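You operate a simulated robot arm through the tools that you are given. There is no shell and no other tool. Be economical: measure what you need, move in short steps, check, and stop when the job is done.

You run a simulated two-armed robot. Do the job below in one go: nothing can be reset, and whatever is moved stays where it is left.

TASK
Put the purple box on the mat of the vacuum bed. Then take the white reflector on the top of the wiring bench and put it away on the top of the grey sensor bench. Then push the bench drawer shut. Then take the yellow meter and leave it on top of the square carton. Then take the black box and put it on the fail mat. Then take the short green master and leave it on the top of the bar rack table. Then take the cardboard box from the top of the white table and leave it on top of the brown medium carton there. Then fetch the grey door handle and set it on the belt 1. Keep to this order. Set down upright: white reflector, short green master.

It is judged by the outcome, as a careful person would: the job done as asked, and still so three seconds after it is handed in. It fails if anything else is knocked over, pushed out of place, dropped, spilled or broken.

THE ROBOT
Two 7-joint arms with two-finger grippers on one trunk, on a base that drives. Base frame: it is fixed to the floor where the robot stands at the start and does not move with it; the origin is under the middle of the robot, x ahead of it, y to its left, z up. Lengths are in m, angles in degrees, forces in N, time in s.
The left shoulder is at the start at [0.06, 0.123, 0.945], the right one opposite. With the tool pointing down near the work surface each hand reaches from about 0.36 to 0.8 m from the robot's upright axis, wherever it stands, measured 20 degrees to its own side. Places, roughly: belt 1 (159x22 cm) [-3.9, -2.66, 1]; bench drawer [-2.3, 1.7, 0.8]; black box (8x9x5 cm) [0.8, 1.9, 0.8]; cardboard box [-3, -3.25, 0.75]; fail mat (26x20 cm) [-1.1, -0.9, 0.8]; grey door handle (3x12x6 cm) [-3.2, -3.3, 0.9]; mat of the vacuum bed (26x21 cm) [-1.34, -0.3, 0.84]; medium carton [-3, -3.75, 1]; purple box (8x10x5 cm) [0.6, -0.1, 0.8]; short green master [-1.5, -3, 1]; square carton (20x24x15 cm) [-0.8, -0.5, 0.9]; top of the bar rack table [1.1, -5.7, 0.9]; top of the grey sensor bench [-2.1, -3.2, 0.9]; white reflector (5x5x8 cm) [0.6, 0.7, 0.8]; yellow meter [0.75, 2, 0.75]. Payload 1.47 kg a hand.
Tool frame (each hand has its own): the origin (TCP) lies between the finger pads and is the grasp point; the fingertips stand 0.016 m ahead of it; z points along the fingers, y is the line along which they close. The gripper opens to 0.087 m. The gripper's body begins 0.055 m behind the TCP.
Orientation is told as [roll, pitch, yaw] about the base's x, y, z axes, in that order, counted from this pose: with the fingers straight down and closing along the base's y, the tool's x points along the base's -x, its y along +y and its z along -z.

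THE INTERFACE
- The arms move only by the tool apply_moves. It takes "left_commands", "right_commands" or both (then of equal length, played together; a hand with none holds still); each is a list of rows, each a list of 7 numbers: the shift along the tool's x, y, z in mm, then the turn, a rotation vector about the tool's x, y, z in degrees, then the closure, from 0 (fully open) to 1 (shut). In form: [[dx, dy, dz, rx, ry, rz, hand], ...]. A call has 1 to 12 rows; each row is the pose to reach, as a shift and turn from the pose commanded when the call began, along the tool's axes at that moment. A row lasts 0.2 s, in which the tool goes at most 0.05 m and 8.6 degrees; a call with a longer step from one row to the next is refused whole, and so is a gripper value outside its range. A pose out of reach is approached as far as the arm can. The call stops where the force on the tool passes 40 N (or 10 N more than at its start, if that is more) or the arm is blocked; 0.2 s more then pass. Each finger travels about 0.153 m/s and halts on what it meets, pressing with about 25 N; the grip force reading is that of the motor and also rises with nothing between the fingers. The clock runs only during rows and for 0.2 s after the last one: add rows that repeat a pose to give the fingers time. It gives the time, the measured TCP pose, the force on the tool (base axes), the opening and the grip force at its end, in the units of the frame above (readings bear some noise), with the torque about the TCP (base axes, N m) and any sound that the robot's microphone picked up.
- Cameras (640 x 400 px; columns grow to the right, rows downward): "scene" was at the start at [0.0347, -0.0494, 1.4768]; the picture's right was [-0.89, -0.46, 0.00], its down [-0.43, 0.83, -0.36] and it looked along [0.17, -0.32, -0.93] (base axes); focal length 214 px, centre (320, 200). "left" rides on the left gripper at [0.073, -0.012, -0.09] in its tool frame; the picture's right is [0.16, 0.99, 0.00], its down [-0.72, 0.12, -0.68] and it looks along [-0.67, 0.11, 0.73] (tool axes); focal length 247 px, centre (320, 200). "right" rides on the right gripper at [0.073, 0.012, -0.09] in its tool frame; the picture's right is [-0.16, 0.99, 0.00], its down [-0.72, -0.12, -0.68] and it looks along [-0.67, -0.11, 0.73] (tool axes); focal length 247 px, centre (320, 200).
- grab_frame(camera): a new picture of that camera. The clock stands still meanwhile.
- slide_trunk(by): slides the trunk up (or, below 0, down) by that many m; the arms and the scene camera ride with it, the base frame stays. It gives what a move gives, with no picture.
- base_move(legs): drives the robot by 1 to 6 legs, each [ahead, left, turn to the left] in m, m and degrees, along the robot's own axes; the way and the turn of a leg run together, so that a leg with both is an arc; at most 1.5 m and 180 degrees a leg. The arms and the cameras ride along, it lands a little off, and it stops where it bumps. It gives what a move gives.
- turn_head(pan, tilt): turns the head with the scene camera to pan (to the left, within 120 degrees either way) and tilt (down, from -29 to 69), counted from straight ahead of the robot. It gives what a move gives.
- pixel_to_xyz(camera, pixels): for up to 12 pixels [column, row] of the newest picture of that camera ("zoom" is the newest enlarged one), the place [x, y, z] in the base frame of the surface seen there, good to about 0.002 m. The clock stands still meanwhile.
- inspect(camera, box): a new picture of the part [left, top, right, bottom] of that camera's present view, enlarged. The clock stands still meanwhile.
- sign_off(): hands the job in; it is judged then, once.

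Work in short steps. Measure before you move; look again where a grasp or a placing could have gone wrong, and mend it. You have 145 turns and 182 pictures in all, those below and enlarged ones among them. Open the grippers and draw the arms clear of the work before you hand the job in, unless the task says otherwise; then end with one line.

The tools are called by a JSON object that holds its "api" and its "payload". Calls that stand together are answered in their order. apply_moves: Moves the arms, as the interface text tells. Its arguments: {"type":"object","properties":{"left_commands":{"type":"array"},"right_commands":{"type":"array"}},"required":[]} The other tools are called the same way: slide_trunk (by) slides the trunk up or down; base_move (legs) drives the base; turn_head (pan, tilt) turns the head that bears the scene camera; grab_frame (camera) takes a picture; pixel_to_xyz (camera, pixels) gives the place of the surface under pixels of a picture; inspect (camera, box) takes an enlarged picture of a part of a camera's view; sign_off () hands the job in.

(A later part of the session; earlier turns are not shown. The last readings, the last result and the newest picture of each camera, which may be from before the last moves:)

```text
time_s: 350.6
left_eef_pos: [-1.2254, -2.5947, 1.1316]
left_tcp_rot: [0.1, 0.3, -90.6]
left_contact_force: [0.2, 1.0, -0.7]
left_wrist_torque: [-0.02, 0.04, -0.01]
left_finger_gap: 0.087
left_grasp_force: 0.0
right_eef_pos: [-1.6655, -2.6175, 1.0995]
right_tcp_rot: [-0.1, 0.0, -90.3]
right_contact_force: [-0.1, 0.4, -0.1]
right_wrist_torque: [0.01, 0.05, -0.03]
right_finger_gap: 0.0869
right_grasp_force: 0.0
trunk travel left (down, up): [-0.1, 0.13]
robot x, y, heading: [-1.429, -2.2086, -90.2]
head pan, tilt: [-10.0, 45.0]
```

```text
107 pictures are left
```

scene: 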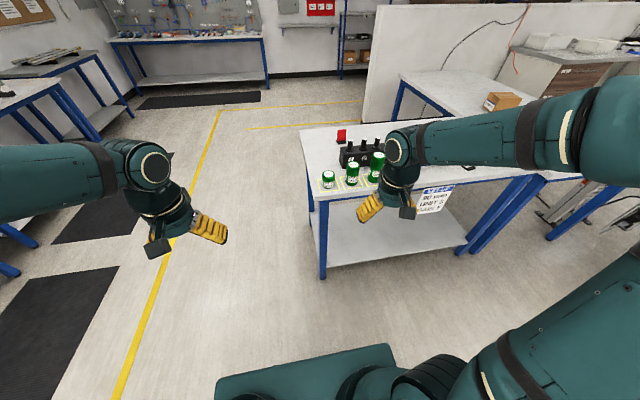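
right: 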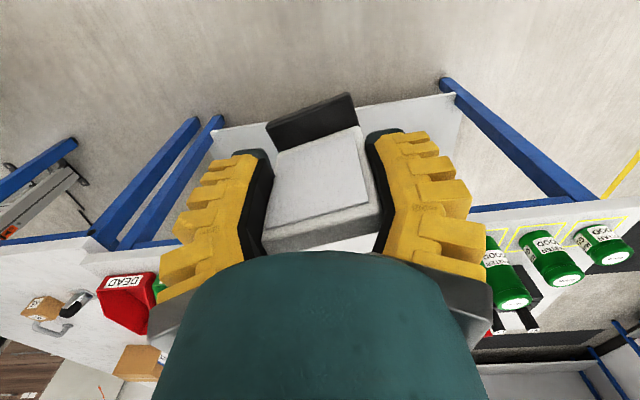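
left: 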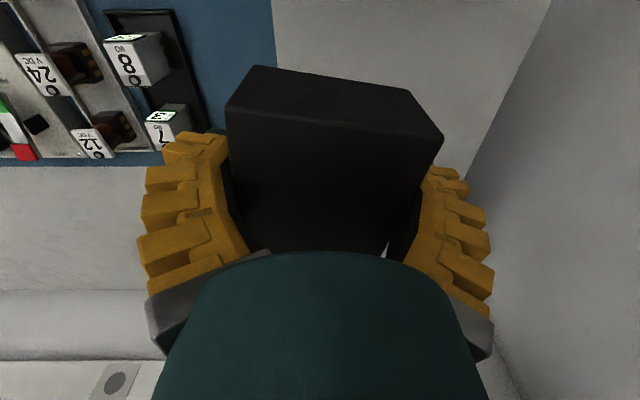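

The short green master is at (328,180). I zoom in and measure it and its neighbour.

{"api": "inspect", "payload": {"camera": "scene", "box": [300, 120, 400, 200]}}

{"api": "pixel_to_xyz", "payload": {"camera": "scene", "pixels": [[328, 174], [323, 181], [333, 181], [352, 164], [347, 175], [328, 186], [345, 160], [315, 165], [378, 158]]}}

```text
5.00 times, centred on (350, 160) of scene
```

zoom: 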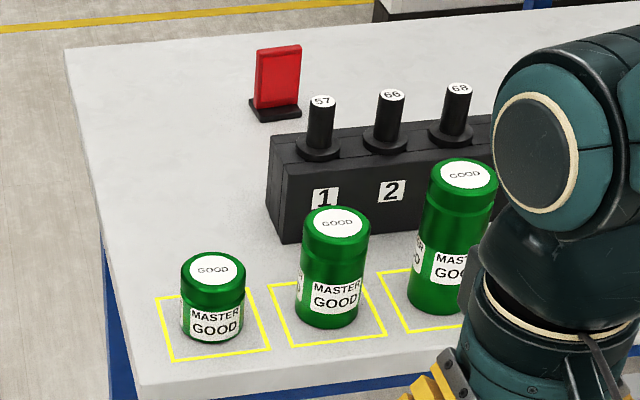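

```text
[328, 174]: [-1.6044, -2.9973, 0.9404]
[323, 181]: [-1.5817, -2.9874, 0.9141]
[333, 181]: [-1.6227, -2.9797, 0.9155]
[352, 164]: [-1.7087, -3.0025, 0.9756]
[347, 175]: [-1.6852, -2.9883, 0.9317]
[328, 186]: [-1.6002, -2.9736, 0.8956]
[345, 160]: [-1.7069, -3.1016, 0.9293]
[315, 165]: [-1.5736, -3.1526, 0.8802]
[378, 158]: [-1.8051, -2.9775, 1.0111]
```

I take the lid's rim points for an exact centre and diameter.

{"api": "pixel_to_xyz", "payload": {"camera": "zoom", "pixels": [[185, 268], [241, 267], [213, 255], [213, 282], [213, 268], [336, 222], [305, 225], [366, 222]]}}

{"api": "base_move", "payload": {"legs": [[0.22, 0, 0]]}}

```text
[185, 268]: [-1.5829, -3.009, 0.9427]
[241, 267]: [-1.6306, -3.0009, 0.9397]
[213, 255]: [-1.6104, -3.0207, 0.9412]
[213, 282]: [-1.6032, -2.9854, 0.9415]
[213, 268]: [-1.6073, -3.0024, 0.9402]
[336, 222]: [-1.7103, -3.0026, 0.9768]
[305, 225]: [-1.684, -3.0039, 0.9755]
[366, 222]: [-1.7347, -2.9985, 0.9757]
```

```text
time_s: 352.3
left_eef_pos: [-1.2255, -2.8134, 1.1299]
left_tcp_rot: [0.1, 0.3, -90.6]
left_contact_force: [0.3, -0.7, -0.4]
left_wrist_torque: [0.04, -0.02, 0.01]
left_finger_gap: 0.0869
left_grasp_force: 0.0
right_eef_pos: [-1.6658, -2.8379, 1.1002]
right_tcp_rot: [0.0, 0.0, -90.1]
right_contact_force: [0.5, -0.1, -1.2]
right_wrist_torque: [0.02, 0.03, 0.0]
right_finger_gap: 0.0869
right_grasp_force: 0.1
trunk travel left (down, up): [-0.1, 0.13]
robot x, y, heading: [-1.4281, -2.4301, -90.4]
head pan, tilt: [-10.0, 45.0]
```

Can centre (-1.607,-3.003), 5 cm wide, top 0.941. I go above it at z 0.985.

{"api": "apply_moves", "payload": {"right_commands": [[-15, 30, 0, 0, 0, 0, 0], [-45, 59, 0, 0, 0, 0, 0], [-85, 59, 15, 0, 0, 0, 0], [-125, 59, 40, 0, 0, 0, 0], [-165, 59, 65, 0, 0, 0, 0], [-165, 59, 105, 0, 0, 0, 0], [-165, 59, 115, 0, 0, 0, 0], [-165, 59, 115, 0, 0, 0, 0]]}}

{"api": "grab_frame", "payload": {"camera": "right"}}

```text
time_s: 354.1
left_eef_pos: [-1.2243, -2.8113, 1.1299]
left_tcp_rot: [0.0, 0.2, -90.4]
left_contact_force: [-0.7, -0.1, 0.4]
left_wrist_torque: [-0.01, 0.01, 0.0]
left_finger_gap: 0.0871
left_grasp_force: 0.2
right_eef_pos: [-1.6059, -3.0026, 0.9852]
right_tcp_rot: [0.1, 0.0, -90.0]
right_contact_force: [0.9, 0.4, -0.5]
right_wrist_torque: [0.01, 0.0, 0.01]
right_finger_gap: 0.0869
right_grasp_force: 0.1
trunk travel left (down, up): [-0.1, 0.13]
robot x, y, heading: [-1.4246, -2.4284, -90.0]
head pan, tilt: [-10.0, 45.0]
```

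```text
105 pictures are left
```

right: 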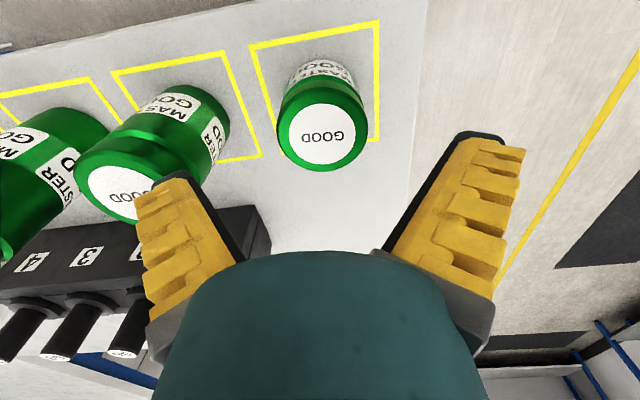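

The short can's lid is at (322,133); I verify its centre.

{"api": "pixel_to_xyz", "payload": {"camera": "right", "pixels": [[282, 130], [364, 130], [322, 104], [322, 164], [160, 200]]}}

```text
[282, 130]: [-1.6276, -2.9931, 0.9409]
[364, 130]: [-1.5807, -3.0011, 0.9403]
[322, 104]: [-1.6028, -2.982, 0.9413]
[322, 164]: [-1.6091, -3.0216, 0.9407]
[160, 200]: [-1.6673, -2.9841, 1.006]
```

Aligned. I descend to z≈0.912, grip and lift.

{"api": "apply_moves", "payload": {"right_commands": [[0, 0, 35, 0, 0, 0, 0], [0, 0, 73, 0, 0, 0, 0], [0, 0, 73, 0, 0, 0, 0.5], [0, 0, 73, 0, 0, 0, 1], [0, 0, 73, 0, 0, 0, 1], [0, 0, 73, 0, 0, 0, 1], [0, 0, 35, 0, 0, 0, 1], [0, 0, -5, 0, 0, 0, 1], [0, 0, -45, 0, 0, 0, 1], [0, 0, -85, 0, 0, 0, 1], [40, 0, -105, 0, 0, 0, 1], [80, -5, -120, 0, 0, 0, 1]]}}

{"api": "grab_frame", "payload": {"camera": "right"}}

```text
time_s: 356.7
left_eef_pos: [-1.2252, -2.8124, 1.1303]
left_tcp_rot: [0.2, 0.2, -90.6]
left_contact_force: [-0.7, -0.1, 0.1]
left_wrist_torque: [-0.01, -0.03, 0.05]
left_finger_gap: 0.0868
left_grasp_force: 0.1
right_eef_pos: [-1.6104, -2.9199, 1.1074]
right_tcp_rot: [0.0, -0.1, -90.1]
right_contact_force: [-0.5, -0.2, -1.1]
right_wrist_torque: [0.02, 0.0, 0.0]
right_finger_gap: 0.0578
right_grasp_force: 24.6
trunk travel left (down, up): [-0.1, 0.13]
robot x, y, heading: [-1.4253, -2.4284, -90.2]
head pan, tilt: [-10.0, 45.0]
```

```text
104 pictures are left
```

right: 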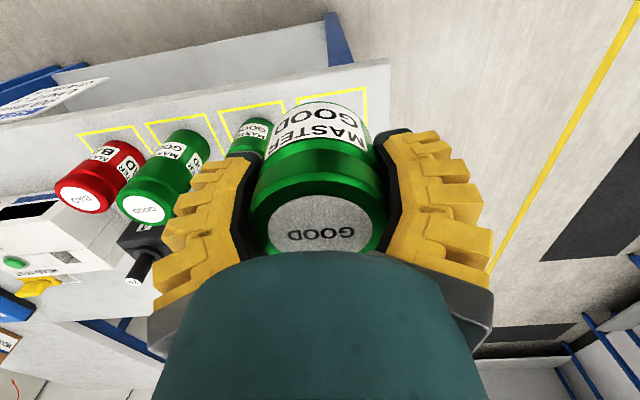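

The short master is held. I tuck it, back off, go left and then down the aisle toward the bar rack table.

{"api": "apply_moves", "payload": {"right_commands": [[35, 0, -10, 0, 0, 0, 1], [70, -5, -20, 0, 0, 0, 1], [95, -10, -20, 0, 0, 0, 1], [95, -10, -20, 0, 0, 0, 1]]}}

{"api": "base_move", "payload": {"legs": [[-0.15, 0, 0], [0, 1.3, 0], [1.2, 0, 0]]}}

{"api": "turn_head", "payload": {"pan": 15, "tilt": 30}}

{"api": "grab_frame", "payload": {"camera": "scene"}}

```text
time_s: 357.7
left_eef_pos: [-1.2245, -2.8122, 1.1304]
left_tcp_rot: [0.1, 0.3, -90.4]
left_contact_force: [-0.4, 0.2, -0.2]
left_wrist_torque: [-0.01, 0.01, -0.04]
left_finger_gap: 0.087
left_grasp_force: 0.0
right_eef_pos: [-1.6216, -2.8273, 1.1253]
right_tcp_rot: [-0.2, 0.1, -90.2]
right_contact_force: [1.0, -0.9, -2.8]
right_wrist_torque: [0.01, -0.04, -0.01]
right_finger_gap: 0.0578
right_grasp_force: 25.0
trunk travel left (down, up): [-0.1, 0.13]
robot x, y, heading: [-1.4299, -2.43, -89.9]
head pan, tilt: [-10.0, 45.0]
```

```text
time_s: 375.8
left_eef_pos: [0.0676, -3.8524, 1.1294]
left_tcp_rot: [0.1, 0.3, -90.2]
left_contact_force: [0.1, -0.5, -0.6]
left_wrist_torque: [-0.04, -0.01, 0.05]
left_finger_gap: 0.0869
left_grasp_force: 0.0
right_eef_pos: [-0.3305, -3.8684, 1.1247]
right_tcp_rot: [0.1, 0.0, -90.0]
right_contact_force: [0.2, -0.6, -2.0]
right_wrist_torque: [0.02, 0.0, -0.01]
right_finger_gap: 0.057
right_grasp_force: 25.2
trunk travel left (down, up): [-0.1, 0.13]
robot x, y, heading: [-0.1365, -3.4705, -89.7]
head pan, tilt: [-10.0, 45.0]
```

```text
time_s: 376.7
left_eef_pos: [0.0671, -3.8522, 1.1305]
left_tcp_rot: [0.2, 0.2, -90.2]
left_contact_force: [0.0, 0.6, -0.1]
left_wrist_torque: [0.02, 0.0, 0.01]
left_finger_gap: 0.087
left_grasp_force: 0.1
right_eef_pos: [-0.3299, -3.8679, 1.1243]
right_tcp_rot: [0.0, 0.1, -90.0]
right_contact_force: [0.9, -0.2, -2.7]
right_wrist_torque: [0.04, -0.02, 0.0]
right_finger_gap: 0.057
right_grasp_force: 25.0
trunk travel left (down, up): [-0.1, 0.13]
robot x, y, heading: [-0.1369, -3.4681, -90.0]
head pan, tilt: [15.0, 30.0]
```

```text
103 pictures are left
```

scene: 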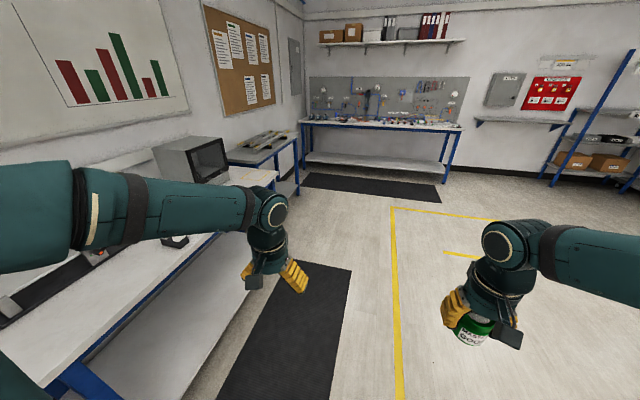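

A small table with a bar rack shows at (265,145); I measure it and others to identify it.

{"api": "pixel_to_xyz", "payload": {"camera": "scene", "pixels": [[265, 158], [297, 135], [240, 150], [275, 140], [298, 192], [235, 180], [280, 182], [200, 175], [270, 175], [255, 160]]}}

{"api": "inspect", "payload": {"camera": "scene", "box": [140, 110, 320, 220]}}

```text
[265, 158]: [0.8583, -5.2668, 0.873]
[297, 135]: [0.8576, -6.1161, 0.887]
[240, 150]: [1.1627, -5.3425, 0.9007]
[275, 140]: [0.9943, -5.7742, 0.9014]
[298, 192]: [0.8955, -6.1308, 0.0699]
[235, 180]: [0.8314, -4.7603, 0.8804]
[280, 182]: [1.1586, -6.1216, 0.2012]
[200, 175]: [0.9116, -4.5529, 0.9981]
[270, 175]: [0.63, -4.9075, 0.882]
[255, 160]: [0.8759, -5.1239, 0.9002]
```

```text
3.56 times, centred on (230, 165) of scene
```

zoom: 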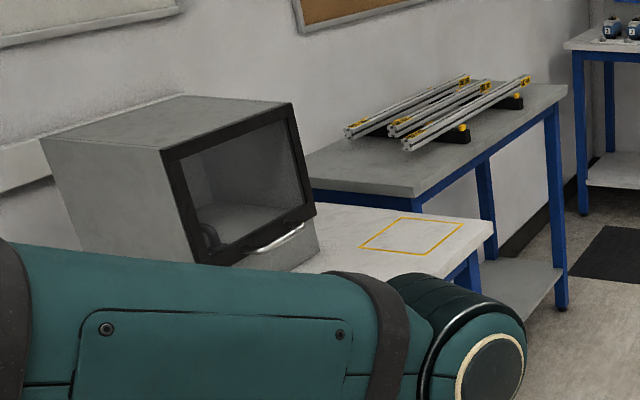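

The bar rack table spans x≥0.86, y -5.1…-6.12 with its top at z≈0.90. I drive down to it and turn to face it.

{"api": "base_move", "payload": {"legs": [[1.4, 0, 0], [0.75, 0, 0], [0, 0, 90], [0.35, 0, 0]]}}

{"api": "turn_head", "payload": {"pan": 0, "tilt": 45}}

{"api": "grab_frame", "payload": {"camera": "scene"}}

```text
time_s: 393.1
left_eef_pos: [0.5874, -5.4337, 1.1303]
left_tcp_rot: [0.0, 0.3, -1.4]
left_contact_force: [0.5, 0.1, -0.3]
left_wrist_torque: [0.0, 0.01, 0.01]
left_finger_gap: 0.087
left_grasp_force: 0.1
right_eef_pos: [0.5945, -5.8321, 1.1258]
right_tcp_rot: [0.0, 0.2, -1.1]
right_contact_force: [0.7, -0.3, -3.2]
right_wrist_torque: [0.01, 0.06, 0.02]
right_finger_gap: 0.0569
right_grasp_force: 24.9
trunk travel left (down, up): [-0.1, 0.13]
robot x, y, heading: [0.1983, -5.6332, -0.9]
head pan, tilt: [15.0, 30.0]
```

```text
time_s: 393.8
left_eef_pos: [0.5871, -5.4346, 1.1303]
left_tcp_rot: [0.1, 0.2, -1.4]
left_contact_force: [0.0, 0.1, -1.0]
left_wrist_torque: [-0.02, 0.01, -0.01]
left_finger_gap: 0.087
left_grasp_force: 0.0
right_eef_pos: [0.5934, -5.8323, 1.1263]
right_tcp_rot: [0.0, -0.1, -1.1]
right_contact_force: [-0.1, -0.7, -2.4]
right_wrist_torque: [0.01, 0.01, -0.02]
right_finger_gap: 0.057
right_grasp_force: 24.8
trunk travel left (down, up): [-0.1, 0.13]
robot x, y, heading: [0.2024, -5.6295, -1.0]
head pan, tilt: [0.0, 45.0]
```

```text
101 pictures are left
```

scene: 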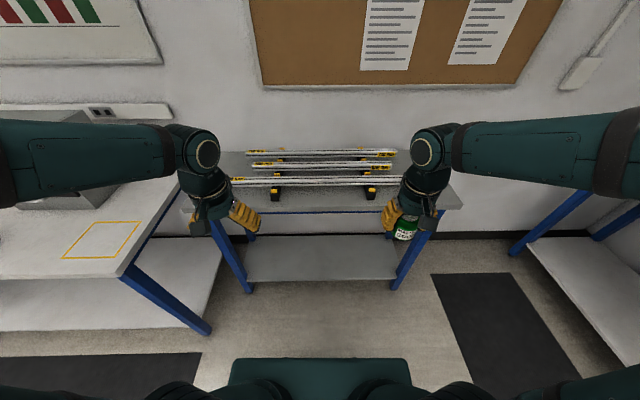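

I measure the free strip in front of the bars and the free right end of the table.

{"api": "pixel_to_xyz", "payload": {"camera": "scene", "pixels": [[320, 208], [320, 198], [277, 198], [370, 196], [445, 200], [455, 195], [325, 184], [400, 180], [240, 180], [378, 192]]}}

{"api": "inspect", "payload": {"camera": "scene", "box": [170, 130, 490, 250]}}

```text
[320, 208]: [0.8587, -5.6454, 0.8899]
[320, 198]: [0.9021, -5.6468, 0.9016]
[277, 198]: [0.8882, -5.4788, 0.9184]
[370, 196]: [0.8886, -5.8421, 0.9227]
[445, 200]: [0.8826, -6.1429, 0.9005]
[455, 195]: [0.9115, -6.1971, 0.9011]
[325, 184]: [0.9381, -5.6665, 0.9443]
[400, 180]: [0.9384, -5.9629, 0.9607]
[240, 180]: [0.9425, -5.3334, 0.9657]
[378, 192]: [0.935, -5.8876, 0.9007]
```

```text
2.00 times, centred on (330, 190) of scene
```

zoom: 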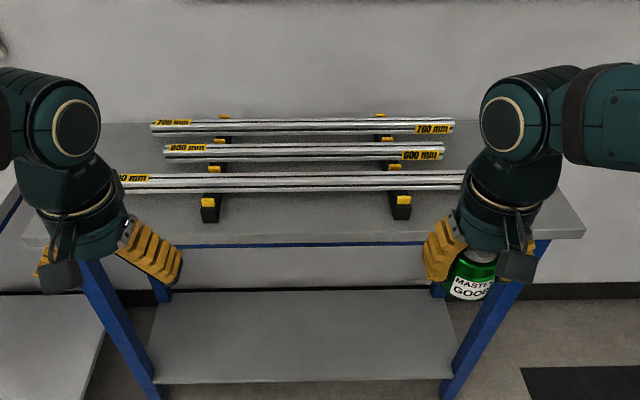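

I shift right 0.3 m so the hand faces the table's right end, and check where the front bar ends.

{"api": "base_move", "payload": {"legs": [[0.1, -0.3, 1]]}}

{"api": "inspect", "payload": {"camera": "scene", "box": [200, 130, 480, 260]}}

{"api": "grab_frame", "payload": {"camera": "right"}}

```text
time_s: 397.1
left_eef_pos: [0.6793, -5.7303, 1.1312]
left_tcp_rot: [0.2, 0.2, -0.4]
left_contact_force: [-0.1, -0.4, 0.7]
left_wrist_torque: [0.03, 0.03, -0.01]
left_finger_gap: 0.0871
left_grasp_force: 0.0
right_eef_pos: [0.6945, -6.1275, 1.124]
right_tcp_rot: [0.1, 0.0, -0.1]
right_contact_force: [0.0, -0.4, -1.7]
right_wrist_torque: [0.01, 0.0, -0.01]
right_finger_gap: 0.057
right_grasp_force: 24.8
trunk travel left (down, up): [-0.1, 0.13]
robot x, y, heading: [0.2983, -5.9339, -0.0]
head pan, tilt: [0.0, 45.0]
```

```text
2.29 times, centred on (340, 195) of scene
```

zoom: 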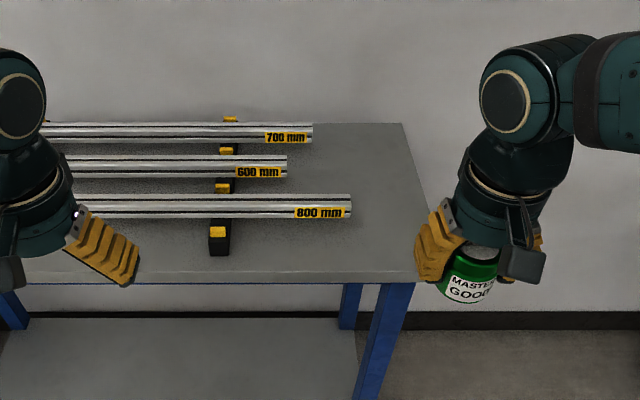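

```text
98 pictures are left
```

right: 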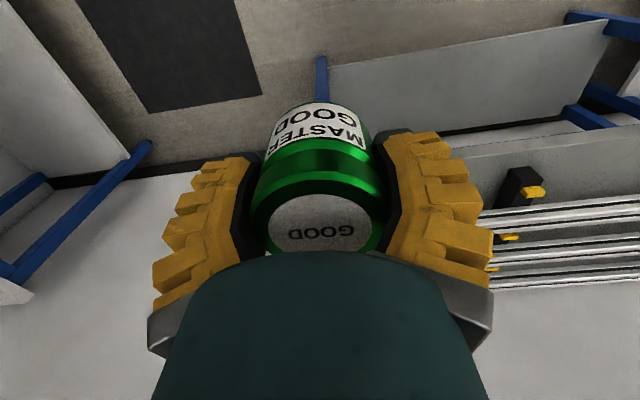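

{"api": "pixel_to_xyz", "payload": {"camera": "zoom", "pixels": [[350, 205], [418, 275], [400, 130], [385, 245], [375, 225], [340, 270], [390, 190]]}}

```text
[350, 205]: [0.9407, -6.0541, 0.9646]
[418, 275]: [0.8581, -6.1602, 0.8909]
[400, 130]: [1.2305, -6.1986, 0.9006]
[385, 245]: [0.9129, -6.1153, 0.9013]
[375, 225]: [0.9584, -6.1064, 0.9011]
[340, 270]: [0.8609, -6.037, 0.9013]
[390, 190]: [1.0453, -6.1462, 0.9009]
```

The 800 bar ends at y -6.054; the spot (1.0,-6.118) is free. I advance 0.1 m, then bring the can above it.

{"api": "base_move", "payload": {"legs": [[0.1, 0, 0]]}}

{"api": "apply_moves", "payload": {"right_commands": [[-40, 2, 0, 0, 0, 0, 1], [-80, 4, 5, 0, 0, 0, 1], [-120, 6, 15, 0, 0, 0, 1], [-160, 8, 40, 0, 0, 0, 1], [-195, 9, 70, 0, 0, 0, 1], [-205, 10, 115, 0, 0, 0, 1], [-205, 10, 155, 0, 0, 0, 1], [-205, 10, 178, 0, 0, 0, 1], [-205, 10, 178, 0, 0, 0, 1]]}}

{"api": "inspect", "payload": {"camera": "scene", "box": [200, 130, 480, 260]}}

```text
time_s: 398.2
left_eef_pos: [0.7799, -5.7294, 1.1311]
left_tcp_rot: [0.1, 0.2, -0.5]
left_contact_force: [0.7, -0.1, -0.2]
left_wrist_torque: [-0.01, 0.05, -0.01]
left_finger_gap: 0.0869
left_grasp_force: 0.0
right_eef_pos: [0.7948, -6.1278, 1.125]
right_tcp_rot: [0.0, 0.2, -0.1]
right_contact_force: [0.9, 0.2, -3.5]
right_wrist_torque: [0.0, 0.02, -0.01]
right_finger_gap: 0.0569
right_grasp_force: 24.9
trunk travel left (down, up): [-0.1, 0.13]
robot x, y, heading: [0.3969, -5.934, -0.1]
head pan, tilt: [0.0, 45.0]
```

```text
time_s: 400.2
left_eef_pos: [0.7793, -5.7291, 1.1309]
left_tcp_rot: [0.1, 0.2, -0.3]
left_contact_force: [0.1, 0.2, 0.6]
left_wrist_torque: [-0.01, 0.02, 0.0]
left_finger_gap: 0.0871
left_grasp_force: 0.1
right_eef_pos: [0.9981, -6.1155, 0.9464]
right_tcp_rot: [-0.1, 0.0, -0.1]
right_contact_force: [-0.2, 0.2, -1.4]
right_wrist_torque: [0.02, 0.03, 0.0]
right_finger_gap: 0.0571
right_grasp_force: 24.6
trunk travel left (down, up): [-0.1, 0.13]
robot x, y, heading: [0.3951, -5.9316, 0.0]
head pan, tilt: [0.0, 45.0]
```

```text
2.29 times, centred on (340, 195) of scene
```

zoom: 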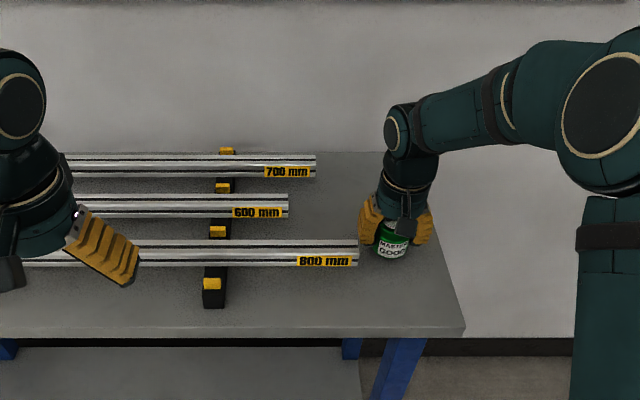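

Placed right. I lower 14 mm, open and rise.

{"api": "apply_moves", "payload": {"right_commands": [[0, 0, 8, 0, 0, 0, 1], [0, 0, 14, 0, 0, 0, 1], [0, 0, 14, 0, 0, 0, 0.6], [0, 0, 14, 0, 0, 0, 0.2], [0, 0, 14, 0, 0, 0, 0], [0, 0, -20, 0, 0, 0, 0], [0, 0, -60, 0, 0, 0, 0], [0, 0, -100, 0, 0, 0, 0], [30, 0, -135, 0, 0, 0, 0], [70, 0, -155, 0, 0, 0, 0], [115, 0, -160, 0, 0, 0, 0], [160, 0, -160, 0, 0, 0, 0]]}}

{"api": "inspect", "payload": {"camera": "scene", "box": [200, 130, 480, 260]}}

```text
time_s: 402.8
left_eef_pos: [0.7768, -5.7297, 1.1313]
left_tcp_rot: [0.2, 0.3, -0.3]
left_contact_force: [-0.4, -0.5, -0.2]
left_wrist_torque: [0.02, -0.01, 0.01]
left_finger_gap: 0.0871
left_grasp_force: 0.0
right_eef_pos: [0.8367, -6.1171, 1.1081]
right_tcp_rot: [-0.2, 0.0, 0.0]
right_contact_force: [-0.3, 0.2, 0.2]
right_wrist_torque: [-0.01, 0.0, 0.02]
right_finger_gap: 0.0868
right_grasp_force: 0.1
trunk travel left (down, up): [-0.1, 0.13]
robot x, y, heading: [0.3963, -5.9335, -0.2]
head pan, tilt: [0.0, 45.0]
```

```text
2.29 times, centred on (340, 195) of scene
```

zoom: 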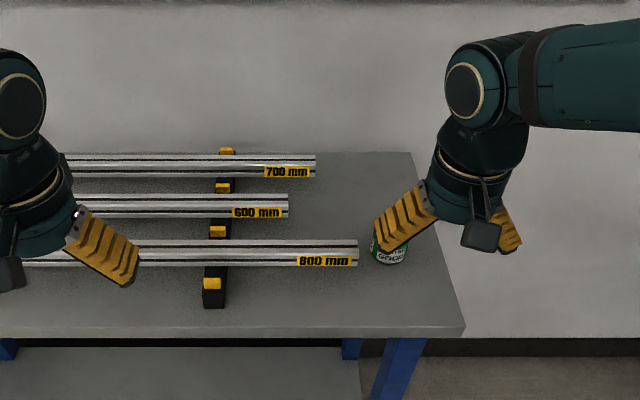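

It appears upright; I retract, back away and check it again, then drive toward the sensor bench.

{"api": "apply_moves", "payload": {"right_commands": [[30, 0, 0, 0, 0, 0, 0], [45, 0, 0, 0, 0, 0, 0]]}}

{"api": "base_move", "payload": {"legs": [[-0.5, 0, 0]]}}

{"api": "inspect", "payload": {"camera": "scene", "box": [200, 90, 480, 220]}}

{"api": "base_move", "payload": {"legs": [[0, 1.4, 0], [0, 1.4, 0], [0, 0.8, 0], [0, 0, -90], [0, -1.4, 0]]}}

{"api": "turn_head", "payload": {"pan": -35, "tilt": 35}}

{"api": "grab_frame", "payload": {"camera": "scene"}}

```text
time_s: 403.4
left_eef_pos: [0.7794, -5.7291, 1.1304]
left_tcp_rot: [0.1, 0.3, -0.3]
left_contact_force: [0.2, 0.0, 0.0]
left_wrist_torque: [0.0, 0.0, 0.02]
left_finger_gap: 0.087
left_grasp_force: 0.0
right_eef_pos: [0.7952, -6.1174, 1.1056]
right_tcp_rot: [-0.1, 0.0, -0.1]
right_contact_force: [0.5, 0.2, 0.2]
right_wrist_torque: [0.01, 0.06, 0.03]
right_finger_gap: 0.0868
right_grasp_force: 0.0
trunk travel left (down, up): [-0.1, 0.13]
robot x, y, heading: [0.3965, -5.9343, -0.1]
head pan, tilt: [0.0, 45.0]
```

```text
time_s: 406.4
left_eef_pos: [0.2749, -5.731, 1.1302]
left_tcp_rot: [0.0, 0.1, -0.3]
left_contact_force: [0.5, 0.2, 0.6]
left_wrist_torque: [0.0, -0.02, 0.02]
left_finger_gap: 0.0872
left_grasp_force: 0.0
right_eef_pos: [0.2903, -6.1164, 1.1066]
right_tcp_rot: [0.0, 0.0, 0.0]
right_contact_force: [-0.5, 0.5, -0.4]
right_wrist_torque: [-0.03, 0.01, 0.07]
right_finger_gap: 0.087
right_grasp_force: 0.1
trunk travel left (down, up): [-0.1, 0.13]
robot x, y, heading: [-0.1062, -5.9334, 0.1]
head pan, tilt: [0.0, 45.0]
```

```text
2.29 times, centred on (340, 155) of scene
```

zoom: 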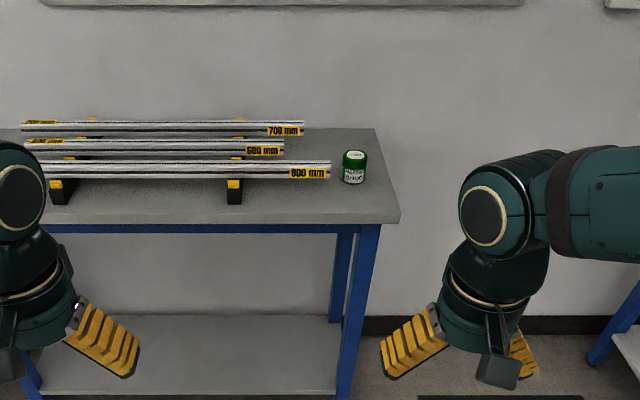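

```text
time_s: 453.7
left_eef_pos: [-1.2944, -2.7132, 1.1294]
left_tcp_rot: [0.1, 0.2, -91.4]
left_contact_force: [-0.5, -0.3, 0.6]
left_wrist_torque: [-0.02, -0.01, 0.04]
left_finger_gap: 0.087
left_grasp_force: 0.0
right_eef_pos: [-1.6816, -2.7223, 1.1076]
right_tcp_rot: [0.1, 0.0, -91.0]
right_contact_force: [-0.2, 0.2, 0.0]
right_wrist_torque: [0.03, 0.0, 0.01]
right_finger_gap: 0.087
right_grasp_force: 0.1
trunk travel left (down, up): [-0.1, 0.13]
robot x, y, heading: [-1.4932, -2.3272, -91.0]
head pan, tilt: [0.0, 45.0]
```

```text
time_s: 454.8
left_eef_pos: [-1.2947, -2.7138, 1.1307]
left_tcp_rot: [0.1, 0.3, -91.3]
left_contact_force: [0.0, 0.2, 0.1]
left_wrist_torque: [0.03, 0.0, -0.03]
left_finger_gap: 0.0871
left_grasp_force: 0.1
right_eef_pos: [-1.6824, -2.7213, 1.1078]
right_tcp_rot: [0.0, 0.0, -90.9]
right_contact_force: [-0.2, 1.0, 0.4]
right_wrist_torque: [0.0, 0.0, 0.01]
right_finger_gap: 0.0871
right_grasp_force: 0.0
trunk travel left (down, up): [-0.1, 0.13]
robot x, y, heading: [-1.492, -2.3217, -91.0]
head pan, tilt: [-35.0, 35.0]
```

```text
94 pictures are left
```

scene: 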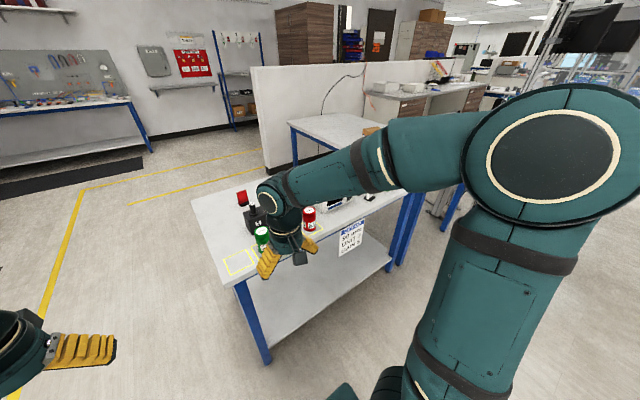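

The master stands upright by the bars. I strafe on to the right and look at the white table.

{"api": "base_move", "payload": {"legs": [[-0.15, -0.8, 1]]}}

{"api": "turn_head", "payload": {"pan": -15, "tilt": 35}}

{"api": "grab_frame", "payload": {"camera": "scene"}}

{"api": "turn_head", "payload": {"pan": -90, "tilt": 35}}

{"api": "grab_frame", "payload": {"camera": "scene"}}

```text
time_s: 462.2
left_eef_pos: [-2.0888, -2.5508, 1.1307]
left_tcp_rot: [0.1, 0.1, -90.7]
left_contact_force: [0.1, -0.6, 1.1]
left_wrist_torque: [0.02, -0.01, 0.0]
left_finger_gap: 0.0867
left_grasp_force: 0.1
right_eef_pos: [-2.4778, -2.5652, 1.1073]
right_tcp_rot: [0.0, -0.1, -90.4]
right_contact_force: [-0.4, 0.4, -1.3]
right_wrist_torque: [0.0, 0.0, 0.01]
right_finger_gap: 0.0872
right_grasp_force: 0.0
trunk travel left (down, up): [-0.1, 0.13]
robot x, y, heading: [-2.2901, -2.1648, -90.8]
head pan, tilt: [-35.0, 35.0]
```

```text
time_s: 463.0
left_eef_pos: [-2.0901, -2.5509, 1.1299]
left_tcp_rot: [0.1, 0.2, -90.7]
left_contact_force: [0.4, 0.4, 0.4]
left_wrist_torque: [-0.01, -0.01, 0.02]
left_finger_gap: 0.0872
left_grasp_force: 0.1
right_eef_pos: [-2.4774, -2.565, 1.107]
right_tcp_rot: [0.1, 0.1, -90.4]
right_contact_force: [-0.1, 0.3, -0.1]
right_wrist_torque: [-0.03, -0.01, 0.0]
right_finger_gap: 0.0869
right_grasp_force: 0.1
trunk travel left (down, up): [-0.1, 0.13]
robot x, y, heading: [-2.2929, -2.1671, -90.5]
head pan, tilt: [-15.0, 35.0]
```

```text
93 pictures are left
```

scene: 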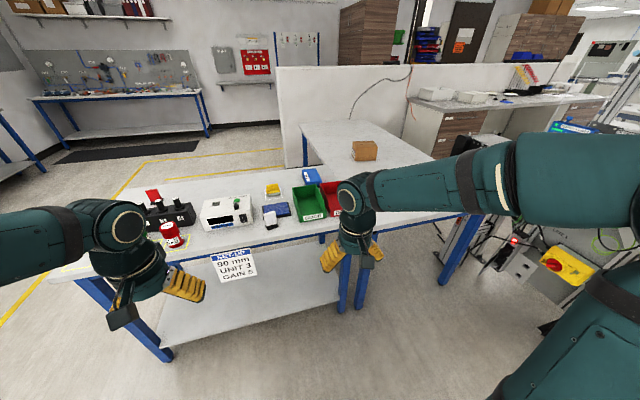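

```text
time_s: 464.5
left_eef_pos: [-2.0892, -2.5517, 1.1316]
left_tcp_rot: [0.1, 0.2, -90.7]
left_contact_force: [0.2, -0.3, -0.5]
left_wrist_torque: [0.04, -0.01, -0.01]
left_finger_gap: 0.087
left_grasp_force: 0.0
right_eef_pos: [-2.4759, -2.5635, 1.1067]
right_tcp_rot: [0.0, 0.0, -90.4]
right_contact_force: [0.8, -0.4, -0.1]
right_wrist_torque: [0.03, 0.02, -0.01]
right_finger_gap: 0.0867
right_grasp_force: 0.0
trunk travel left (down, up): [-0.1, 0.13]
robot x, y, heading: [-2.294, -2.168, -90.3]
head pan, tilt: [-90.0, 35.0]
```

```text
92 pictures are left
```

scene: 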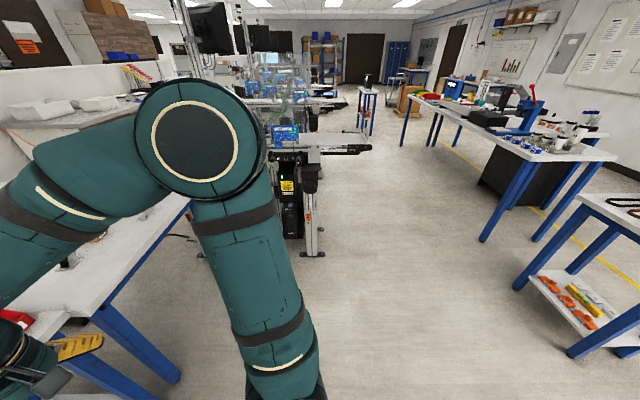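

The white table is right of the sensor bench; a belt end is at (335,148). I measure both.

{"api": "pixel_to_xyz", "payload": {"camera": "scene", "pixels": [[365, 149], [320, 150], [320, 138], [300, 160], [308, 250], [70, 320], [130, 240], [178, 200], [110, 235], [75, 258], [180, 380], [290, 150]]}}

{"api": "inspect", "payload": {"camera": "scene", "box": [220, 60, 420, 260]}}

```text
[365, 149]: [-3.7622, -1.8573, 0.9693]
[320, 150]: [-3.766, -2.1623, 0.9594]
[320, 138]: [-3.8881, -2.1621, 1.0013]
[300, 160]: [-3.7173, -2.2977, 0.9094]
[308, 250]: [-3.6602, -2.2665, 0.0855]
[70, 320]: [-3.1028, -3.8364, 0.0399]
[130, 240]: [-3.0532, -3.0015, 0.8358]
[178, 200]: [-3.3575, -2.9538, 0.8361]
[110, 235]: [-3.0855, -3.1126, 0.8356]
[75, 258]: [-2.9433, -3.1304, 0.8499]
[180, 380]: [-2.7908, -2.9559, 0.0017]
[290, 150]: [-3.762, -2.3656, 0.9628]
```

```text
2.00 times, centred on (320, 160) of scene
```

zoom: 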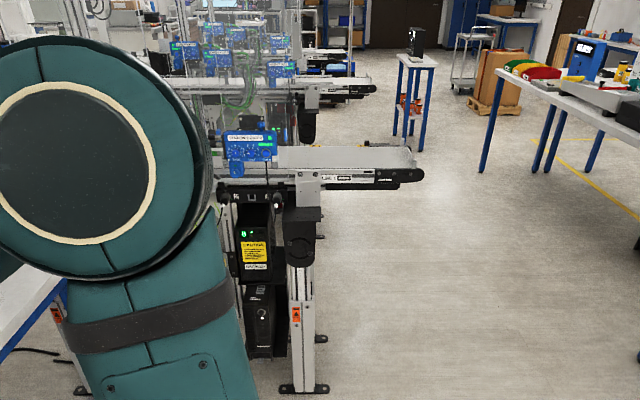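

Belt 1 runs along y at x≈-3.88, y -1.86…-3.45, z≈1.0. White table front edge is y≈-2.94, z 0.836. I strafe right 0.55 m and look at the table.

{"api": "base_move", "payload": {"legs": [[0, -0.55, 0.3]]}}

{"api": "turn_head", "payload": {"pan": 0, "tilt": 42}}

{"api": "grab_frame", "payload": {"camera": "scene"}}

```text
time_s: 469.8
left_eef_pos: [-2.6363, -2.5492, 1.13]
left_tcp_rot: [0.1, 0.2, -90.2]
left_contact_force: [0.4, -0.4, -0.5]
left_wrist_torque: [-0.02, 0.0, 0.01]
left_finger_gap: 0.087
left_grasp_force: 0.1
right_eef_pos: [-3.023, -2.5636, 1.1073]
right_tcp_rot: [0.0, 0.0, -89.9]
right_contact_force: [-0.1, 0.3, 0.4]
right_wrist_torque: [0.03, 0.0, 0.01]
right_finger_gap: 0.0872
right_grasp_force: 0.0
trunk travel left (down, up): [-0.1, 0.13]
robot x, y, heading: [-2.842, -2.1655, -89.9]
head pan, tilt: [-90.0, 35.0]
```

```text
time_s: 471.4
left_eef_pos: [-2.6361, -2.5472, 1.1312]
left_tcp_rot: [0.1, 0.2, -90.2]
left_contact_force: [0.0, 0.4, 0.5]
left_wrist_torque: [0.01, 0.01, -0.03]
left_finger_gap: 0.0871
left_grasp_force: 0.0
right_eef_pos: [-3.023, -2.5632, 1.1077]
right_tcp_rot: [0.0, 0.0, -89.9]
right_contact_force: [0.1, -1.5, 0.1]
right_wrist_torque: [0.0, 0.02, 0.0]
right_finger_gap: 0.0868
right_grasp_force: 0.1
trunk travel left (down, up): [-0.1, 0.13]
robot x, y, heading: [-2.8429, -2.1649, -89.7]
head pan, tilt: [0.0, 42.0]
```

```text
90 pictures are left
```

scene: 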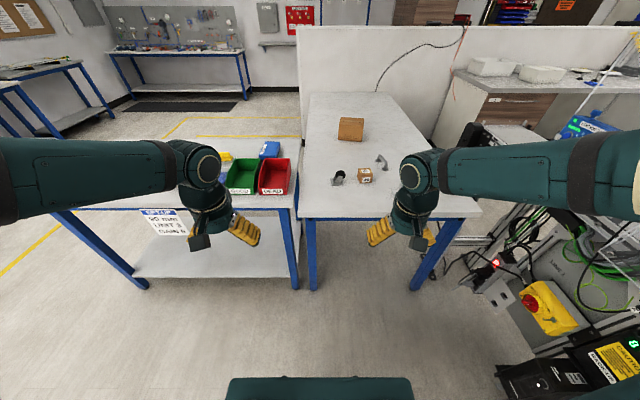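

White table shows a small cardboard box (365,175), a dark clip (338,178), a grey handle (381,162), and the medium carton (350,128). I zoom and measure.

{"api": "inspect", "payload": {"camera": "scene", "box": [300, 105, 420, 200]}}

{"api": "pixel_to_xyz", "payload": {"camera": "scene", "pixels": [[365, 170], [365, 178], [350, 122], [350, 135], [340, 119], [361, 120], [381, 162], [338, 178], [310, 215], [470, 213], [480, 215], [500, 290]]}}

```text
4.21 times, centred on (360, 152) of scene
```

zoom: 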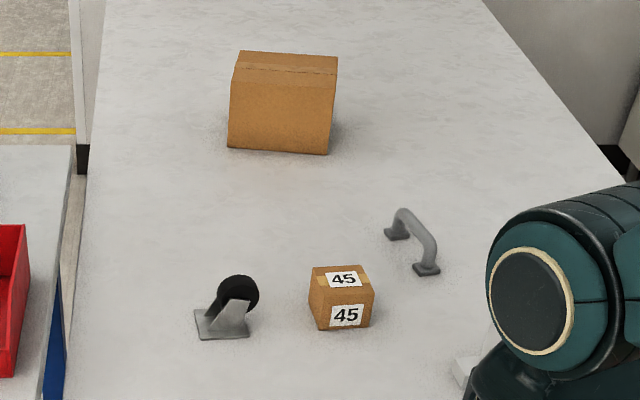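

```text
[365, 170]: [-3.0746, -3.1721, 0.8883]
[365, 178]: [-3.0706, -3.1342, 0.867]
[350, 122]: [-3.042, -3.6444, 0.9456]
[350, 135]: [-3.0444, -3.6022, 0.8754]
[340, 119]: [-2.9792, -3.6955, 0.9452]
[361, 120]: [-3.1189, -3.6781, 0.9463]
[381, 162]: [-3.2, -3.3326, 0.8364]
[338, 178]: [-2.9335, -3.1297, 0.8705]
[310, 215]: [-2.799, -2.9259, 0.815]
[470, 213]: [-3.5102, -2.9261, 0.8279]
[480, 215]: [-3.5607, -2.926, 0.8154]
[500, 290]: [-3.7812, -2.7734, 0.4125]
```

The medium carton (y≈-3.65) must be served from the table's +x side; the small box comes first from here. I measure corners.

{"api": "pixel_to_xyz", "payload": {"camera": "zoom", "pixels": [[314, 269], [362, 266], [323, 291], [371, 289], [322, 325], [368, 322], [242, 53], [336, 60], [234, 85], [330, 88], [403, 212], [430, 240]]}}

```text
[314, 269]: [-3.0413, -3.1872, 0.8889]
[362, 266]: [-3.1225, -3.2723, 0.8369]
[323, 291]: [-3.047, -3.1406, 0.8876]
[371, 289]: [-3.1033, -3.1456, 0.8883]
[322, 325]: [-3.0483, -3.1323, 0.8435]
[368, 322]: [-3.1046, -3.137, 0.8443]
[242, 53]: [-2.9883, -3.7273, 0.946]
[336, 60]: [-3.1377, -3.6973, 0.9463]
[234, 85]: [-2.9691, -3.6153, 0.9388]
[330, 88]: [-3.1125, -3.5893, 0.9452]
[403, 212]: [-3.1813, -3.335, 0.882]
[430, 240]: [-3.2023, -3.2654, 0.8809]
```

Box 45's centre is about (-3.073,-3.164), yaw -85 in hand terms, top 0.889. I drive ahead 0.33 m.

{"api": "base_move", "payload": {"legs": [[0.33, 0, 0]]}}

```text
time_s: 473.6
left_eef_pos: [-2.6378, -2.8805, 1.1304]
left_tcp_rot: [0.1, 0.3, -90.3]
left_contact_force: [-0.1, -0.8, -0.7]
left_wrist_torque: [0.01, 0.0, 0.03]
left_finger_gap: 0.0868
left_grasp_force: 0.1
right_eef_pos: [-3.0246, -2.8948, 1.1071]
right_tcp_rot: [0.0, 0.1, -90.1]
right_contact_force: [-0.5, -0.7, 1.2]
right_wrist_torque: [0.02, 0.04, -0.03]
right_finger_gap: 0.0871
right_grasp_force: 0.0
trunk travel left (down, up): [-0.1, 0.13]
robot x, y, heading: [-2.8429, -2.4966, -90.1]
head pan, tilt: [0.0, 42.0]
```

I move above the box at z 0.94.

{"api": "apply_moves", "payload": {"right_commands": [[-40, -7, 15, 0, 0, -1, 0], [-80, -14, 35, 0, 0, -2, 0], [-120, -21, 55, 0, 0, -3, 0], [-160, -28, 80, 0, 0, -4, 0], [-198, -35, 107, 0, 0, -5, 0], [-235, -42, 137, 0, 0, -5, 0], [-269, -48, 167, 0, 0, -5, 0], [-269, -48, 167, 0, 0, -5, 0]]}}

{"api": "grab_frame", "payload": {"camera": "right"}}

```text
time_s: 475.4
left_eef_pos: [-2.6383, -2.8792, 1.131]
left_tcp_rot: [0.1, 0.2, -90.4]
left_contact_force: [-0.3, -0.5, 0.4]
left_wrist_torque: [0.03, 0.01, 0.02]
left_finger_gap: 0.0872
left_grasp_force: 0.0
right_eef_pos: [-3.0743, -3.1619, 0.9398]
right_tcp_rot: [0.0, 0.0, -85.2]
right_contact_force: [0.8, -0.1, -0.4]
right_wrist_torque: [-0.01, 0.0, 0.01]
right_finger_gap: 0.0871
right_grasp_force: 0.0
trunk travel left (down, up): [-0.1, 0.13]
robot x, y, heading: [-2.8409, -2.4945, -90.2]
head pan, tilt: [0.0, 42.0]
```

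```text
88 pictures are left
```

right: 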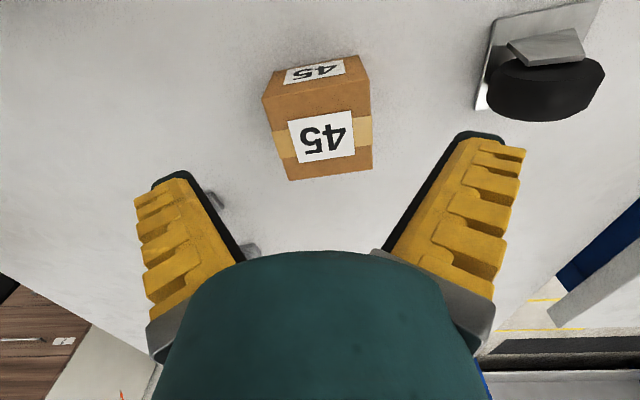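

I verify the box top's corners.

{"api": "pixel_to_xyz", "payload": {"camera": "right", "pixels": [[266, 102], [367, 84], [288, 178], [370, 167], [215, 198], [485, 105]]}}

```text
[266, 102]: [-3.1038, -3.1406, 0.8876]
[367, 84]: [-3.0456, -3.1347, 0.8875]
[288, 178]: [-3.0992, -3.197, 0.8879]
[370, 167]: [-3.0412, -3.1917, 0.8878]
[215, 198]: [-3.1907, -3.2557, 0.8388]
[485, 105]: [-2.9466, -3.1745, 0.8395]
```

Aligned. I descend 75 mm, grip, lift and retract.

{"api": "apply_moves", "payload": {"right_commands": [[-3, 1, 40, 0, 0, 0, 0], [-3, 1, 75, 0, 0, 0, 0], [-3, 1, 75, 0, 0, 0, 0.5], [-3, 1, 75, 0, 0, 0, 1], [-3, 1, 75, 0, 0, 0, 1], [-3, 1, 75, 0, 0, 0, 1], [-3, 1, 35, 0, 0, 0, 1], [-3, 1, -10, 0, 0, 0, 1], [-3, 1, -50, 0, 0, 0, 1], [20, 5, -90, 0, 0, 0, 1], [55, 10, -120, 0, 0, 0, 1], [95, 15, -145, 0, 0, 0, 1]]}}

{"api": "grab_frame", "payload": {"camera": "right"}}

```text
time_s: 478.0
left_eef_pos: [-2.6373, -2.8783, 1.1313]
left_tcp_rot: [0.1, 0.3, -90.4]
left_contact_force: [-0.1, 0.4, -0.1]
left_wrist_torque: [-0.02, -0.01, -0.03]
left_finger_gap: 0.0872
left_grasp_force: 0.1
right_eef_pos: [-3.0674, -3.0658, 1.0848]
right_tcp_rot: [0.1, 0.0, -85.1]
right_contact_force: [0.2, 1.2, -1.1]
right_wrist_torque: [0.03, 0.0, -0.01]
right_finger_gap: 0.0686
right_grasp_force: 25.1
trunk travel left (down, up): [-0.1, 0.13]
robot x, y, heading: [-2.836, -2.4967, -90.0]
head pan, tilt: [0.0, 42.0]
```

```text
87 pictures are left
```

right: 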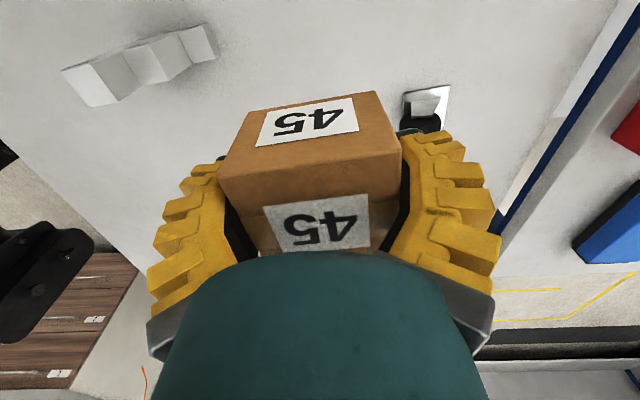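

Box 45 is held. I retract and drive around the sensor bench's east end to the white table's +x side.

{"api": "apply_moves", "payload": {"right_commands": [[40, 0, -8, 0, 0, 1, 1], [80, 0, -16, 0, 0, 2, 1], [120, 5, -24, 0, 0, 3, 1], [160, 10, -30, 0, 0, 5, 1], [160, 10, -30, 0, 0, 5, 1]]}}

{"api": "base_move", "payload": {"legs": [[-0.3, 0, 0], [0, 1.4, 0], [0, 0.45, 0], [1.4, 0, 0], [0.45, 0, 0], [0, 0, -90]]}}

{"api": "turn_head", "payload": {"pan": 0, "tilt": 35}}

{"api": "grab_frame", "payload": {"camera": "scene"}}

```text
time_s: 479.2
left_eef_pos: [-2.6376, -2.8799, 1.1308]
left_tcp_rot: [0.1, 0.3, -90.5]
left_contact_force: [0.2, -0.6, 0.0]
left_wrist_torque: [0.02, -0.02, 0.01]
left_finger_gap: 0.0872
left_grasp_force: 0.0
right_eef_pos: [-3.0712, -2.9073, 1.1153]
right_tcp_rot: [-0.1, 0.0, -90.1]
right_contact_force: [-0.1, 0.0, -1.2]
right_wrist_torque: [0.01, -0.02, 0.0]
right_finger_gap: 0.0687
right_grasp_force: 24.9
trunk travel left (down, up): [-0.1, 0.13]
robot x, y, heading: [-2.8417, -2.4944, -90.1]
head pan, tilt: [0.0, 42.0]
```

```text
time_s: 510.0
left_eef_pos: [-1.3782, -4.2394, 1.13]
left_tcp_rot: [0.1, 0.2, -179.9]
left_contact_force: [0.0, 0.5, 0.2]
left_wrist_torque: [0.01, 0.0, -0.01]
left_finger_gap: 0.0868
left_grasp_force: 0.0
right_eef_pos: [-1.4106, -3.8073, 1.1143]
right_tcp_rot: [0.1, 0.1, -179.6]
right_contact_force: [-0.4, -0.2, -0.8]
right_wrist_torque: [0.0, -0.02, -0.03]
right_finger_gap: 0.0676
right_grasp_force: 25.2
trunk travel left (down, up): [-0.1, 0.13]
robot x, y, heading: [-0.9969, -4.0349, -179.8]
head pan, tilt: [0.0, 42.0]
```

```text
time_s: 510.7
left_eef_pos: [-1.3787, -4.2388, 1.1303]
left_tcp_rot: [0.2, 0.2, -179.8]
left_contact_force: [-0.6, -0.1, 0.4]
left_wrist_torque: [0.0, -0.03, -0.01]
left_finger_gap: 0.0872
left_grasp_force: 0.0
right_eef_pos: [-1.41, -3.8061, 1.1147]
right_tcp_rot: [0.0, 0.1, -179.6]
right_contact_force: [0.4, 0.7, -1.9]
right_wrist_torque: [-0.03, 0.04, 0.02]
right_finger_gap: 0.0675
right_grasp_force: 25.0
trunk travel left (down, up): [-0.1, 0.13]
robot x, y, heading: [-0.9965, -4.0324, -179.6]
head pan, tilt: [0.0, 35.0]
```

```text
86 pictures are left
```

scene: 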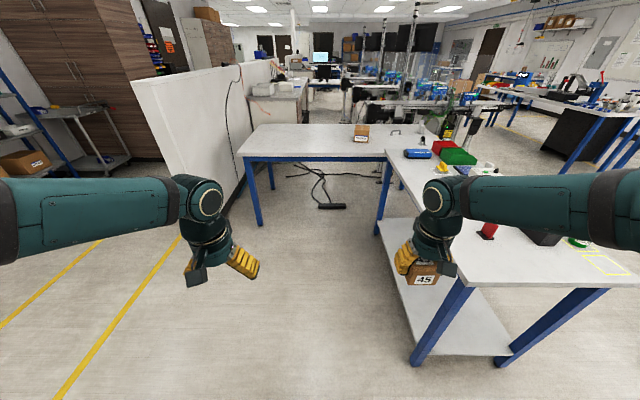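

The way is clear on the floor; I check the partition's position on the left and the table edges.

{"api": "pixel_to_xyz", "payload": {"camera": "scene", "pixels": [[180, 160], [220, 190], [185, 100], [240, 155], [262, 225], [385, 150], [362, 128], [385, 225], [330, 205]]}}

```text
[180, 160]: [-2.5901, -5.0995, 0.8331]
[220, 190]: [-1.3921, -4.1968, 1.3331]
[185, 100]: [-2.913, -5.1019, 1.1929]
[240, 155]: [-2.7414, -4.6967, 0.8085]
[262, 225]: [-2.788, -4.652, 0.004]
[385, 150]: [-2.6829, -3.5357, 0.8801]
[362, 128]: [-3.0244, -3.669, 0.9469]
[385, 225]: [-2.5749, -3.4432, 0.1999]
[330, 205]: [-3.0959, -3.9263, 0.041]
```

Partition is at y -5.1, far enough. I drive ahead 1.33 m with a slight right shift.

{"api": "base_move", "payload": {"legs": [[1.3, 0.0, -0.3], [0.03, -0.1, 0]]}}

{"api": "turn_head", "payload": {"pan": -5, "tilt": 48}}

{"api": "grab_frame", "payload": {"camera": "scene"}}

```text
time_s: 518.4
left_eef_pos: [-2.7129, -4.1501, 1.1319]
left_tcp_rot: [0.2, 0.2, -179.7]
left_contact_force: [0.0, -0.2, 0.0]
left_wrist_torque: [-0.02, -0.02, -0.02]
left_finger_gap: 0.087
left_grasp_force: 0.0
right_eef_pos: [-2.7451, -3.7171, 1.1145]
right_tcp_rot: [0.0, 0.0, -179.5]
right_contact_force: [-1.1, 0.3, -0.7]
right_wrist_torque: [0.0, 0.01, 0.02]
right_finger_gap: 0.0671
right_grasp_force: 25.1
trunk travel left (down, up): [-0.1, 0.13]
robot x, y, heading: [-2.3311, -3.9441, -179.7]
head pan, tilt: [0.0, 35.0]
```

```text
time_s: 519.2
left_eef_pos: [-2.7128, -4.1501, 1.1312]
left_tcp_rot: [0.1, 0.2, -179.8]
left_contact_force: [0.5, 0.7, -0.2]
left_wrist_torque: [-0.01, 0.03, 0.02]
left_finger_gap: 0.0869
left_grasp_force: 0.1
right_eef_pos: [-2.7436, -3.7174, 1.1141]
right_tcp_rot: [0.2, 0.0, -179.5]
right_contact_force: [-0.1, 0.3, -1.8]
right_wrist_torque: [0.02, 0.03, 0.03]
right_finger_gap: 0.0673
right_grasp_force: 25.3
trunk travel left (down, up): [-0.1, 0.13]
robot x, y, heading: [-2.3319, -3.9443, -179.7]
head pan, tilt: [-5.0, 48.0]
```

```text
85 pictures are left
```

scene: 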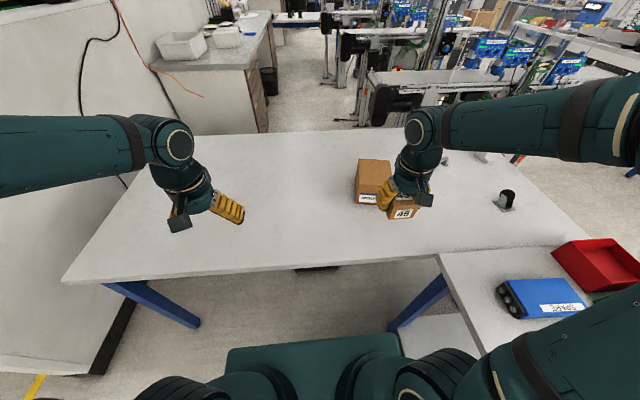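

I advance 0.14 m (the base fits beneath this table) so the reach stays easy.

{"api": "base_move", "payload": {"legs": [[0.14, 0, 0]]}}

```text
time_s: 520.5
left_eef_pos: [-2.852, -4.152, 1.1291]
left_tcp_rot: [0.2, 0.2, -179.8]
left_contact_force: [-0.9, 0.4, 0.0]
left_wrist_torque: [0.0, -0.03, 0.01]
left_finger_gap: 0.087
left_grasp_force: 0.1
right_eef_pos: [-2.8848, -3.7194, 1.1147]
right_tcp_rot: [-0.1, 0.1, -179.4]
right_contact_force: [-0.7, -0.5, -0.5]
right_wrist_torque: [0.04, -0.02, -0.03]
right_finger_gap: 0.0673
right_grasp_force: 24.6
trunk travel left (down, up): [-0.1, 0.13]
robot x, y, heading: [-2.4716, -3.9491, -179.5]
head pan, tilt: [-5.0, 48.0]
```

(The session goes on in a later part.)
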